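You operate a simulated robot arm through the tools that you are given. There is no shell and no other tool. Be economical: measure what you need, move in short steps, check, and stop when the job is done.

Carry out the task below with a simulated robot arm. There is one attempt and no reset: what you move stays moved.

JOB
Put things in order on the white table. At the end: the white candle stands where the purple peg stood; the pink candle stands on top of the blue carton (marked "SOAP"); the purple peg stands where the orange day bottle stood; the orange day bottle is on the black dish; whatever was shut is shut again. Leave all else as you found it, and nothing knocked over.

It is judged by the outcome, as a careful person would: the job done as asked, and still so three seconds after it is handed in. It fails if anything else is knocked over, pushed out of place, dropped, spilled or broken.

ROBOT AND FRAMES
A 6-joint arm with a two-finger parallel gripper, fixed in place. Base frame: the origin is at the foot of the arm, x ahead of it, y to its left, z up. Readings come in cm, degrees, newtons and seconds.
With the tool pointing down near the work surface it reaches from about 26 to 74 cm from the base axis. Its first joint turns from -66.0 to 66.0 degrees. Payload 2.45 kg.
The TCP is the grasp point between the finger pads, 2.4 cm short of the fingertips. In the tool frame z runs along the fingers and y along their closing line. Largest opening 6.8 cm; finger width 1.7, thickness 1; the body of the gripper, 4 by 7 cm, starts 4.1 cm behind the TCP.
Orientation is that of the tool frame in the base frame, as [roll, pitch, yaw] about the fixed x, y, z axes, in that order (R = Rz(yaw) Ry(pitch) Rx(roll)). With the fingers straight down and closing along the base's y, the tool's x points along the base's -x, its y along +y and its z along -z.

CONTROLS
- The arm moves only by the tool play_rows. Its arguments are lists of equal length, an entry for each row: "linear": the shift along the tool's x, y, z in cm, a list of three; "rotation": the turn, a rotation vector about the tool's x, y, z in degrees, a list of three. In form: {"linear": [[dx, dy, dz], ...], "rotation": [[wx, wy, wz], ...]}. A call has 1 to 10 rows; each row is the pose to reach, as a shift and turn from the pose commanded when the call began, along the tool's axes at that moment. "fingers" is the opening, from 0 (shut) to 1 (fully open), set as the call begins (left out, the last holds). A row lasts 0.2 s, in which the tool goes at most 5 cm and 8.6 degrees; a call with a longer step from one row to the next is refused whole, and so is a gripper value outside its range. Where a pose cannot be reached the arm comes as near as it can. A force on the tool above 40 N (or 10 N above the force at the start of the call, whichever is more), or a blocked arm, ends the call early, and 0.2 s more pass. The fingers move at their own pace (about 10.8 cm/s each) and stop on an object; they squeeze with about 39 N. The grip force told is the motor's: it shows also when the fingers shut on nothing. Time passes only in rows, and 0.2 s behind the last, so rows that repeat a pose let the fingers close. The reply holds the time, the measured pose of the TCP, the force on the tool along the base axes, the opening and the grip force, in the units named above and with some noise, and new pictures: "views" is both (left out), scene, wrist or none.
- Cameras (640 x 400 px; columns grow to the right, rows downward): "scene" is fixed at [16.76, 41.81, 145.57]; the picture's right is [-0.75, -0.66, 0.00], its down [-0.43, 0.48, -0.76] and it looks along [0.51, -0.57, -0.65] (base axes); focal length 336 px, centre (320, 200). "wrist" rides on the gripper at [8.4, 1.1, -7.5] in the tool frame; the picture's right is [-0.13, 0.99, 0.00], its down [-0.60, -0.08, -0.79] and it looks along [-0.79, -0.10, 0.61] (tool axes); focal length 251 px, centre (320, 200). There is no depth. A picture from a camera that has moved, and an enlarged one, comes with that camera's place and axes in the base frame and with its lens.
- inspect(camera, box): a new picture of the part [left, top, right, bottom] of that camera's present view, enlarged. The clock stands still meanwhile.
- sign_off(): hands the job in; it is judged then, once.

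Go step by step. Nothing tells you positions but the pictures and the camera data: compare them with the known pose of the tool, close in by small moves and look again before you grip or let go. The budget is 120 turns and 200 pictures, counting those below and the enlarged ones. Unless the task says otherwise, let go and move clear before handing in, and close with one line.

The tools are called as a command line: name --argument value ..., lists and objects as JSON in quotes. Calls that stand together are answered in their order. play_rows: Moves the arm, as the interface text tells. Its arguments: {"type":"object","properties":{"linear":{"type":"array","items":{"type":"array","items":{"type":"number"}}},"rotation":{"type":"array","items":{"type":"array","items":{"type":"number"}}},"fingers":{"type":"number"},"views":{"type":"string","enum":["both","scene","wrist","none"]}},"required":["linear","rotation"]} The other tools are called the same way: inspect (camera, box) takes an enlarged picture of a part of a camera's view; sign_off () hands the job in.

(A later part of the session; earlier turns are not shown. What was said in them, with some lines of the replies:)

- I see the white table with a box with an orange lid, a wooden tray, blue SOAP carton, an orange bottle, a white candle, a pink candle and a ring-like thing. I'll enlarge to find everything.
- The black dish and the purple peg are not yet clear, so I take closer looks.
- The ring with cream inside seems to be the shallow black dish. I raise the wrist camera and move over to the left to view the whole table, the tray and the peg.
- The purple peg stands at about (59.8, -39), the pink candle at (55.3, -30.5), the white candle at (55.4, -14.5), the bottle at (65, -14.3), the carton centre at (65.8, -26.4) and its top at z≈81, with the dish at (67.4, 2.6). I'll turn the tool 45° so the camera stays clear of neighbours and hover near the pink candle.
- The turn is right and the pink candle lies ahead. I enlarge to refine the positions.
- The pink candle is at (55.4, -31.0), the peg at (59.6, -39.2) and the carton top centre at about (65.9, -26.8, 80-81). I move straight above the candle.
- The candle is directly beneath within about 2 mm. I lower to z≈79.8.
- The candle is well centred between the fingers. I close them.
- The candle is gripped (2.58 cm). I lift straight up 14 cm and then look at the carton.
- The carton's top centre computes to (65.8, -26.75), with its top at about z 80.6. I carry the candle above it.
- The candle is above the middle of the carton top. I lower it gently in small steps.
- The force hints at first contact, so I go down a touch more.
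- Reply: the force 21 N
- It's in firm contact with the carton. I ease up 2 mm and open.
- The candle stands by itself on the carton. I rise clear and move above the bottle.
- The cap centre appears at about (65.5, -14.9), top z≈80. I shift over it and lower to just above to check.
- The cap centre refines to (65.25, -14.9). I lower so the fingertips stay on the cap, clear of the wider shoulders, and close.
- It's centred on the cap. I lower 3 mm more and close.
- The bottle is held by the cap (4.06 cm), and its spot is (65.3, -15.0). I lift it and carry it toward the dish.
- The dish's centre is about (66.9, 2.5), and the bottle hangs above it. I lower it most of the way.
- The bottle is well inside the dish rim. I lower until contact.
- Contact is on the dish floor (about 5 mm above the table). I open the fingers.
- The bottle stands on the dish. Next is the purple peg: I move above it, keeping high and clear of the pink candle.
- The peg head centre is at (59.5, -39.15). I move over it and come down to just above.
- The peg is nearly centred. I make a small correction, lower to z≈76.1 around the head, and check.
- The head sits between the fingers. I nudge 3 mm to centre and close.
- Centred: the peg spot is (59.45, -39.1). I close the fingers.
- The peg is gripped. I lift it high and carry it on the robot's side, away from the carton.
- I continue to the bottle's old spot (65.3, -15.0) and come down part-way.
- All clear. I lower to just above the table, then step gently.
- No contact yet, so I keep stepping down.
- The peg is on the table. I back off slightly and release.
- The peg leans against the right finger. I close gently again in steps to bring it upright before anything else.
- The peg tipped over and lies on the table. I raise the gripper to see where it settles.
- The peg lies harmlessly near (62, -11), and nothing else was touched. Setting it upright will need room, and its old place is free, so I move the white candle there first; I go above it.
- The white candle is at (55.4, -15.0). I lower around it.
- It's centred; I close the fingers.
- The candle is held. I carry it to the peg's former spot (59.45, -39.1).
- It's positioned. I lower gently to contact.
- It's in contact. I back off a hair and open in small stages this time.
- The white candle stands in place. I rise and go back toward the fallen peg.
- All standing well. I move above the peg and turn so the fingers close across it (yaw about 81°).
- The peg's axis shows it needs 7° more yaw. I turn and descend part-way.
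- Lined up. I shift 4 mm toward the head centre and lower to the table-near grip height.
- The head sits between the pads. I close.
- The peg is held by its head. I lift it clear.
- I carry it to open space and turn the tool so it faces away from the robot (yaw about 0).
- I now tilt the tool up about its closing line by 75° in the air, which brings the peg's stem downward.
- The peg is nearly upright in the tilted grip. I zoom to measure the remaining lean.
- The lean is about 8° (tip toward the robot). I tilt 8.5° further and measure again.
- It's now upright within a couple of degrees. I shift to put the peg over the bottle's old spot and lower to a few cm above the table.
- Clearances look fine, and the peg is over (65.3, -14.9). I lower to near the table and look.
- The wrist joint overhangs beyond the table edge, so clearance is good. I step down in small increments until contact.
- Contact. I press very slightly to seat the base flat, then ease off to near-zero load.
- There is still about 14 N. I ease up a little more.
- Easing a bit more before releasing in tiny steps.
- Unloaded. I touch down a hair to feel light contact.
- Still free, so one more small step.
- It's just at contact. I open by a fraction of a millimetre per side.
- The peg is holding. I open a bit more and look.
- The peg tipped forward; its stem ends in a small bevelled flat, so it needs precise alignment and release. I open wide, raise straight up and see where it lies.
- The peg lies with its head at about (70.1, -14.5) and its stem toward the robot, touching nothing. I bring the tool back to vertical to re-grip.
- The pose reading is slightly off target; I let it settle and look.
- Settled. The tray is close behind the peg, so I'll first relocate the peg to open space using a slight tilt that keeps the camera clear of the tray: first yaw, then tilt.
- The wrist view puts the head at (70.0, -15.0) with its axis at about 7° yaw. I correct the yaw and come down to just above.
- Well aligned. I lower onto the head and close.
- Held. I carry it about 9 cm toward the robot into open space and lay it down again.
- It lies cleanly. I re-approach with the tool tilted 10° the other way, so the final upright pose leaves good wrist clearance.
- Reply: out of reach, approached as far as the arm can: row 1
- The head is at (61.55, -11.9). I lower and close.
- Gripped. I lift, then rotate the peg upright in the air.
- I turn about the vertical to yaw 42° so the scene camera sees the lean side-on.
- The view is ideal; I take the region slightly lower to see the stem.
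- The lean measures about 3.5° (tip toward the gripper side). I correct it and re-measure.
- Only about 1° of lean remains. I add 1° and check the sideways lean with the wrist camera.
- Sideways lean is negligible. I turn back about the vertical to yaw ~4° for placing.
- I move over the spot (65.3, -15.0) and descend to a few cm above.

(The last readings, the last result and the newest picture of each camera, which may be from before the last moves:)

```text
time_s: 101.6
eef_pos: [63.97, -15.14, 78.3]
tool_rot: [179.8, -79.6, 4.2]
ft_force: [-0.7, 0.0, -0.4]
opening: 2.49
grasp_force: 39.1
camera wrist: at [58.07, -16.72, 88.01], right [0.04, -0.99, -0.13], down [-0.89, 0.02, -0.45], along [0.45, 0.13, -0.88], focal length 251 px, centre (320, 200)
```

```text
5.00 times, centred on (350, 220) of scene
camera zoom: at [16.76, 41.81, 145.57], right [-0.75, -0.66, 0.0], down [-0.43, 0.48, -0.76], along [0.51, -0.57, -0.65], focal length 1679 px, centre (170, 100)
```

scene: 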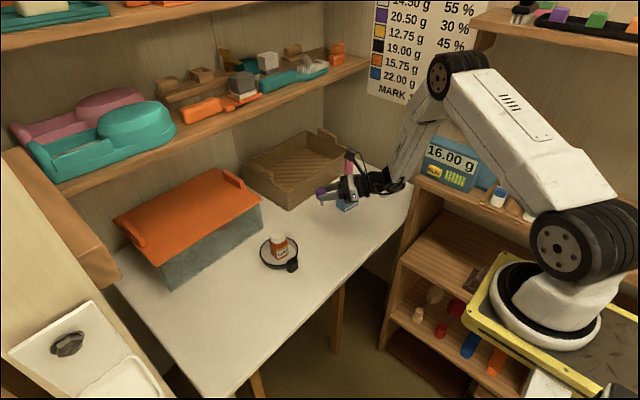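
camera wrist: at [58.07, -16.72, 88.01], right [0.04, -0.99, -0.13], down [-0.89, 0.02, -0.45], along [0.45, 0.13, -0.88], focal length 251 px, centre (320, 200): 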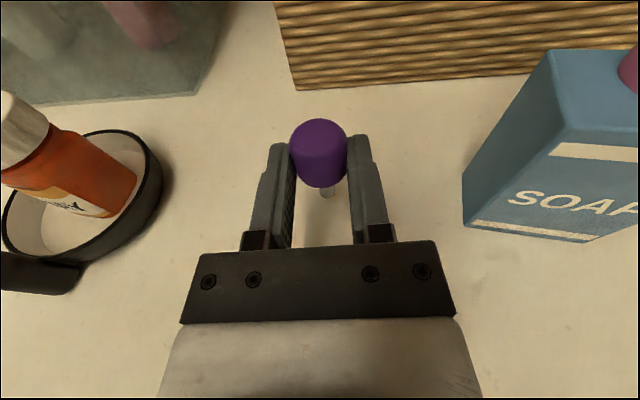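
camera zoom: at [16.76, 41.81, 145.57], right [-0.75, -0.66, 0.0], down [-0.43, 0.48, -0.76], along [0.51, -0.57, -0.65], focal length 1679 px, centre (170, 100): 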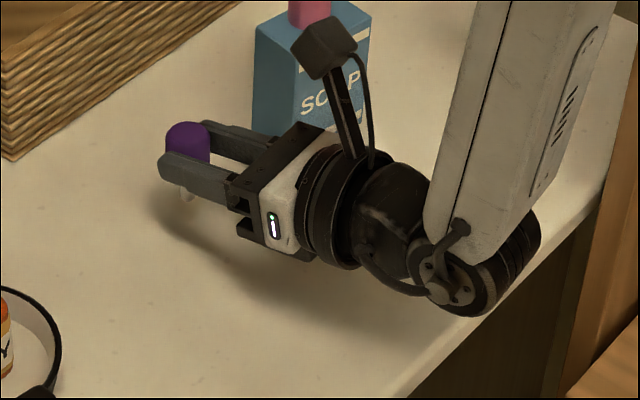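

All clear. I descend in small steps watching the force.

play_rows --linear '[[-0.7, 0, 0.13], [-1.3, 0, 0.24], [-1.3, 0, 0.24]]' --rotation '[[0, 0, 0], [0, 0, 0], [0, 0, 0]]' --views "none"

play_rows --linear '[[-0.25, 0, 0.045], [-0.25, 0, 0.045]]' --rotation '[[0, 0, 0], [0, 0, 0]]' --views "none"

play_rows --linear '[[-0.15, 0, 0.03], [-0.15, 0, 0.03]]' --rotation '[[0, 0, 0], [0, 0, 0]]' --views "none"

```text
time_s: 102.4
eef_pos: [63.96, -15.21, 77.23]
tool_rot: [179.6, -79.6, 4.2]
ft_force: [0.3, -0.2, -1.0]
opening: 2.46
grasp_force: 39.0
```

```text
time_s: 103.0
eef_pos: [63.96, -15.14, 76.89]
tool_rot: [179.7, -79.6, 4.2]
ft_force: [1.4, 0.6, -0.7]
opening: 2.42
grasp_force: 38.9
```

```text
time_s: 103.6
eef_pos: [64.13, -15.18, 76.65]
tool_rot: [179.7, -79.5, 4.2]
ft_force: [-0.7, -0.1, -0.9]
opening: 2.49
grasp_force: 39.1
```

No contact yet; smaller steps.

play_rows --linear '[[-0.1, 0, 0.02], [-0.1, 0, 0.02]]' --rotation '[[0, 0, 0], [0, 0, 0]]' --views "none"

play_rows --linear '[[-0.08, 0, 0.015], [-0.08, 0, 0.015]]' --rotation '[[0, 0, 0], [0, 0, 0]]' --views "none"

play_rows --linear '[[-0.06, 0, 0.01], [-0.06, 0, 0.01]]' --rotation '[[0, 0, 0], [0, 0, 0]]' --views "none"

```text
time_s: 104.2
eef_pos: [63.9, -15.09, 76.66]
tool_rot: [179.6, -79.5, 4.2]
ft_force: [0.4, -0.5, -0.7]
opening: 2.5
grasp_force: 39.5
```

```text
time_s: 104.8
eef_pos: [63.96, -15.06, 76.45]
tool_rot: [179.7, -79.6, 4.2]
ft_force: [-0.6, 0.2, -0.7]
opening: 2.46
grasp_force: 38.3
```

```text
time_s: 105.4
eef_pos: [63.89, -15.27, 76.44]
tool_rot: [179.7, -79.6, 4.2]
ft_force: [0.8, -0.6, -0.9]
opening: 2.46
grasp_force: 38.9
```

play_rows --linear '[[-0.06, 0, 0.01], [-0.06, 0, 0.01]]' --rotation '[[0, 0, 0], [0, 0, 0]]' --views "none"

play_rows --linear '[[-0.06, 0, 0.01], [-0.06, 0, 0.01]]' --rotation '[[0, 0, 0], [0, 0, 0]]' --views "none"

inspect --camera "scene" --box '[317, 200, 347, 230]'

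```text
time_s: 106.0
eef_pos: [64.05, -15.17, 76.47]
tool_rot: [179.7, -79.6, 4.2]
ft_force: [0.8, 0.0, 0.0]
opening: 2.48
grasp_force: 39.0
```

```text
time_s: 106.6
eef_pos: [63.84, -15.19, 76.38]
tool_rot: [179.7, -79.7, 4.2]
ft_force: [-0.8, 0.4, -1.1]
opening: 2.46
grasp_force: 39.2
```

```text
13.33 times, centred on (332, 215) of scene
camera zoom: at [16.76, 41.81, 145.57], right [-0.75, -0.66, 0.0], down [-0.43, 0.48, -0.76], along [0.51, -0.57, -0.65], focal length 4476 px, centre (160, 0)
```

zoom: 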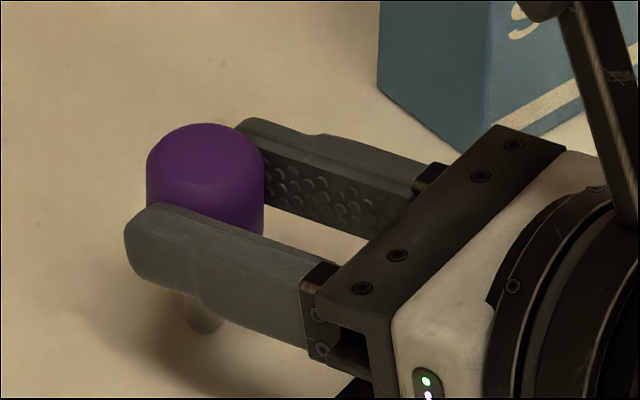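

Continuing in half-millimetre steps.

play_rows --linear '[[-0.06, 0, 0.01], [-0.06, 0, 0.01]]' --rotation '[[0, 0, 0], [0, 0, 0]]' --views "none"

play_rows --linear '[[-0.05, 0, 0.01], [-0.05, 0, 0.01]]' --rotation '[[0, 0, 0], [0, 0, 0]]' --views "none"

play_rows --linear '[[-0.05, 0, 0.01], [-0.05, 0, 0.01]]' --rotation '[[0, 0, 0], [0, 0, 0]]' --views "none"

```text
time_s: 107.2
eef_pos: [63.99, -15.15, 76.25]
tool_rot: [179.5, -79.7, 4.3]
ft_force: [-0.6, 0.2, 1.0]
opening: 2.48
grasp_force: 38.8
```

```text
time_s: 107.8
eef_pos: [63.94, -15.17, 76.33]
tool_rot: [179.5, -79.8, 4.4]
ft_force: [-1.5, 0.5, 7.6]
opening: 2.47
grasp_force: 39.0
```

```text
time_s: 108.4
eef_pos: [63.95, -15.2, 76.33]
tool_rot: [179.4, -79.8, 4.5]
ft_force: [-1.8, 0.8, 12.1]
opening: 2.5
grasp_force: 39.0
```

Contact found. I ease back up to near-zero load.

play_rows --linear '[[0.07, 0, -0.012], [0.07, 0, -0.012]]' --rotation '[[0, 0, 0], [0, 0, 0]]' --views "none"

```text
time_s: 109.0
eef_pos: [63.95, -15.19, 76.32]
tool_rot: [179.6, -79.7, 4.4]
ft_force: [3.1, 0.8, 7.7]
opening: 2.46
grasp_force: 39.0
```

play_rows --linear '[[0.05, 0, -0.01], [0.05, 0, -0.01]]' --rotation '[[0, 0, 0], [0, 0, 0]]' --views "none"

```text
time_s: 109.6
eef_pos: [63.71, -15.19, 76.36]
tool_rot: [179.7, -79.5, 4.2]
ft_force: [2.5, -0.8, 6.0]
opening: 2.47
grasp_force: 38.8
```

play_rows --linear '[[0.05, 0, -0.01], [0.05, 0, -0.01]]' --rotation '[[0, 0, 0], [0, 0, 0]]' --views "none"

```text
time_s: 110.2
eef_pos: [63.85, -15.09, 76.35]
tool_rot: [179.8, -79.5, 4.1]
ft_force: [-0.4, -1.3, 3.6]
opening: 2.46
grasp_force: 38.8
```

About 3 N of light contact and no side load. I open by the smallest step.

play_rows --linear '[[0.02, 0, 0], [0.02, 0, 0], [0.02, 0, 0]]' --rotation '[[0, 0, 0], [0, 0, 0], [0, 0, 0]]' --fingers 0.375 --views "none"

inspect --camera "wrist" --box '[240, 110, 400, 240]'

```text
time_s: 111.0
eef_pos: [63.88, -15.13, 76.37]
tool_rot: [179.7, -79.6, 4.2]
ft_force: [-0.3, 0.2, 0.7]
opening: 2.6
grasp_force: 0.5
```

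```text
3.08 times, centred on (320, 175) of wrist
camera zoom: at [58.1, -16.64, 86.06], right [0.05, -0.99, -0.13], down [-0.89, 0.02, -0.45], along [0.45, 0.13, -0.88], focal length 774 px, centre (320, 277)
```

zoom: 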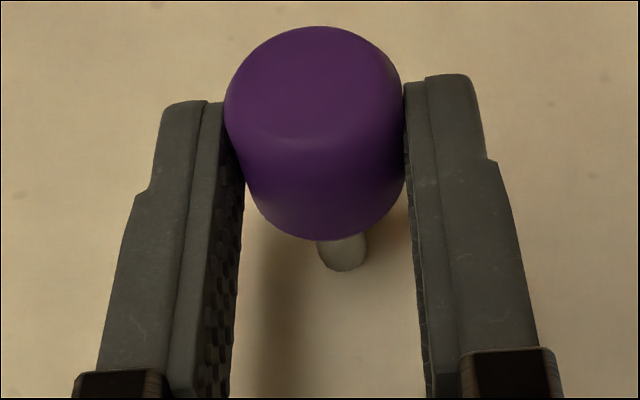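

Still steady. Next tiny step.

play_rows --linear '[[0, 0, 0], [0, 0, 0], [0, 0, 0]]' --rotation '[[0, 0, 0], [0, 0, 0], [0, 0, 0]]' --fingers 0.393 --views "none"

inspect --camera "wrist" --box '[240, 110, 400, 240]'

```text
time_s: 111.8
eef_pos: [63.93, -15.23, 76.32]
tool_rot: [179.7, -79.6, 4.3]
ft_force: [-0.1, 1.1, -0.1]
opening: 2.69
grasp_force: 0.0
```

```text
3.08 times, centred on (320, 175) of wrist
camera zoom: at [58.1, -16.64, 86.07], right [0.05, -0.99, -0.13], down [-0.89, 0.02, -0.45], along [0.45, 0.13, -0.88], focal length 774 px, centre (320, 277)
```

zoom: 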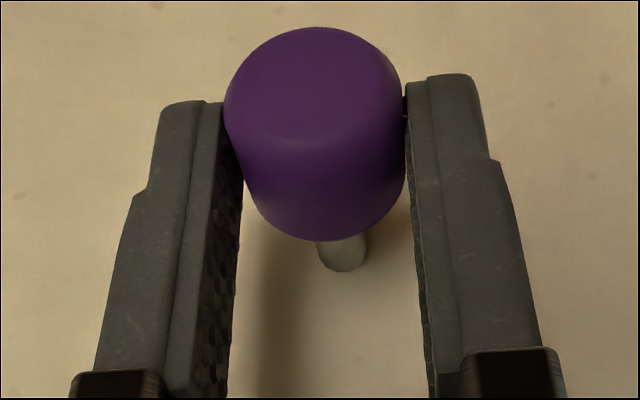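

Grip force is zero and the peg stands. I keep opening slowly.

play_rows --linear '[[0, 0, 0], [0, 0, 0], [0, 0, 0]]' --rotation '[[0, 0, 0], [0, 0, 0], [0, 0, 0]]' --fingers 0.415 --views "none"

inspect --camera "wrist" --box '[240, 110, 400, 240]'

```text
time_s: 112.6
eef_pos: [63.9, -15.27, 76.37]
tool_rot: [179.6, -79.6, 4.2]
ft_force: [0.1, 0.4, 0.4]
opening: 2.81
grasp_force: 0.0
```

```text
3.08 times, centred on (320, 175) of wrist
camera zoom: at [58.1, -16.64, 86.06], right [0.05, -0.99, -0.13], down [-0.89, 0.02, -0.45], along [0.45, 0.13, -0.88], focal length 774 px, centre (320, 277)
```

zoom: 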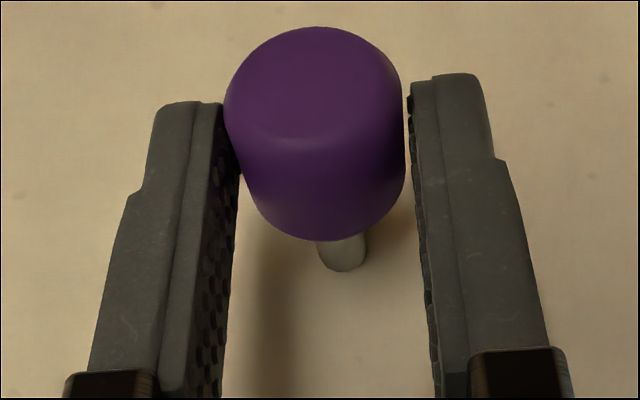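

It stands freely on its own. I open fully in two stages and check.

play_rows --linear '[[0, 0, 0], [0, 0, 0]]' --rotation '[[0, 0, 0], [0, 0, 0]]' --fingers 0.5 --views "none"

play_rows --linear '[[0, 0, 0], [0, 0, 0], [0, 0, 0]]' --rotation '[[0, 0, 0], [0, 0, 0], [0, 0, 0]]' --fingers 1 --views "wrist"

```text
time_s: 113.2
eef_pos: [63.94, -15.23, 76.34]
tool_rot: [179.7, -79.5, 4.2]
ft_force: [0.2, 0.0, 0.2]
opening: 3.39
grasp_force: 0.0
```

```text
time_s: 114.0
eef_pos: [64.01, -15.18, 76.25]
tool_rot: [179.6, -79.6, 4.3]
ft_force: [0.3, -0.2, -0.3]
opening: 6.81
grasp_force: 0.1
camera wrist: at [58.1, -16.64, 86.06], right [0.05, -0.99, -0.13], down [-0.89, 0.02, -0.45], along [0.45, 0.13, -0.88], focal length 251 px, centre (320, 200)
```

wrist: 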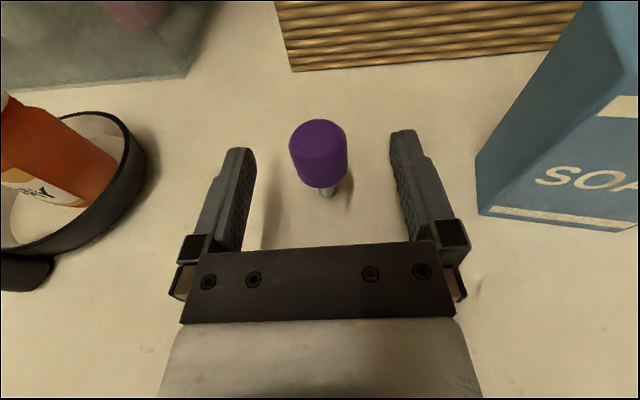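

The peg stands freely at its place. I withdraw straight back along the fingers, then up.

play_rows --linear '[[-0.1, 0, -0.5], [-0.27, 0, -1.5], [-0.63, 0, -3.45], [-1.08, 0, -5.9], [-0.5, 0, -7.9], [2.3, 0, -9.6], [6.2, 0, -10.3], [10.2, 0, -11], [10.2, 0, -11]]' --rotation '[[0, 0, 0], [0, 0, 0], [0, 0, 0], [0, 0, 0], [0, 0, 0], [0, 0, 0], [0, 0, 0], [0, 0, 0], [0, 0, 0]]' --views "scene"

inspect --camera "scene" --box '[240, 145, 420, 285]'

```text
time_s: 116.0
eef_pos: [54.81, -15.93, 88.5]
tool_rot: [179.9, -79.7, 4.0]
ft_force: [0.2, -0.5, 0.2]
opening: 6.81
grasp_force: 0.0
```

scene: 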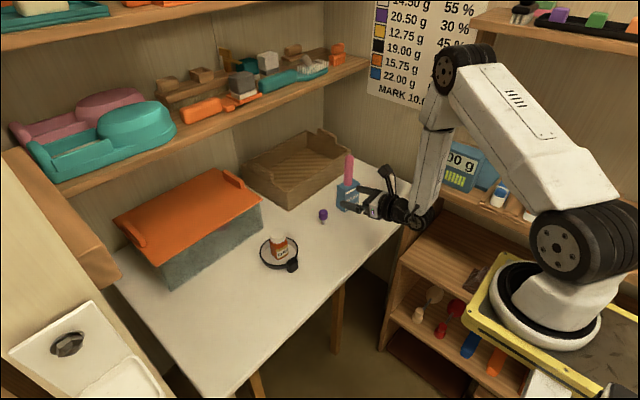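

```text
2.86 times, centred on (330, 215) of scene
camera zoom: at [16.76, 41.81, 145.57], right [-0.75, -0.66, 0.0], down [-0.43, 0.48, -0.76], along [0.51, -0.57, -0.65], focal length 959 px, centre (291, 157)
```

zoom: 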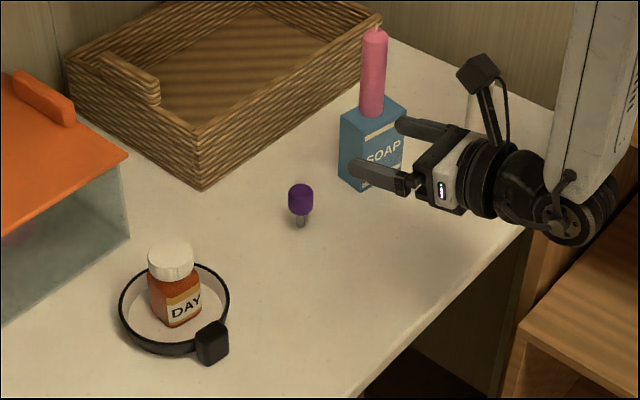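

The peg stands where the bottle was. I raise the arm further clear and do a final check.

play_rows --linear '[[3.9, 0, -0.7], [7.9, 0, -1.4], [11.8, 0, -2.1], [11.4, 0, -4.5], [10.9, 0, -7], [10.9, 0, -7], [10.9, 0, -7]]' --rotation '[[0, 0, 0], [0, 0, 0], [0, 0, 0], [0, 0, 0], [0, 0, 0], [0, 0, 0], [0, 0, 0]]' --views "scene"

inspect --camera "scene" --box '[240, 145, 420, 285]'

```text
time_s: 117.6
eef_pos: [50.33, -15.97, 100.55]
tool_rot: [179.7, -79.6, 4.4]
ft_force: [-0.3, -0.1, 0.8]
opening: 6.81
grasp_force: 0.1
```

scene: 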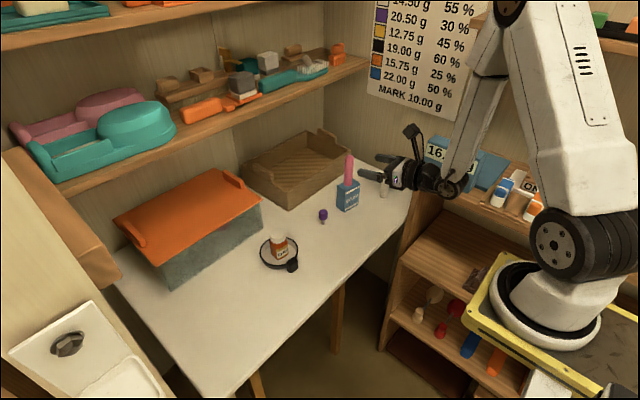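

```text
2.86 times, centred on (330, 215) of scene
camera zoom: at [16.76, 41.81, 145.57], right [-0.75, -0.66, 0.0], down [-0.43, 0.48, -0.76], along [0.51, -0.57, -0.65], focal length 959 px, centre (291, 157)
```

zoom: 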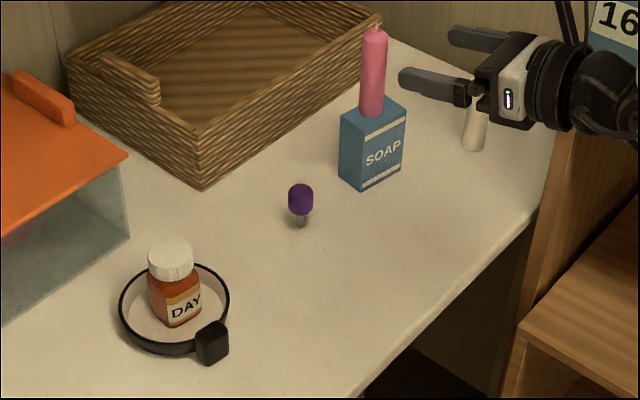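

Everything is in place and standing: the pink candle on the carton, the bottle on the dish, the peg at the bottle's old spot and the white candle at the peg's old spot. The lidded box stayed shut, so I hand in.

sign_off

```text
The job is handed in.
```

The job is handed in with all four items where you asked and the box still shut. The purple peg tipped over twice while I was placing it, but it touched nothing else and was standing at the last check.
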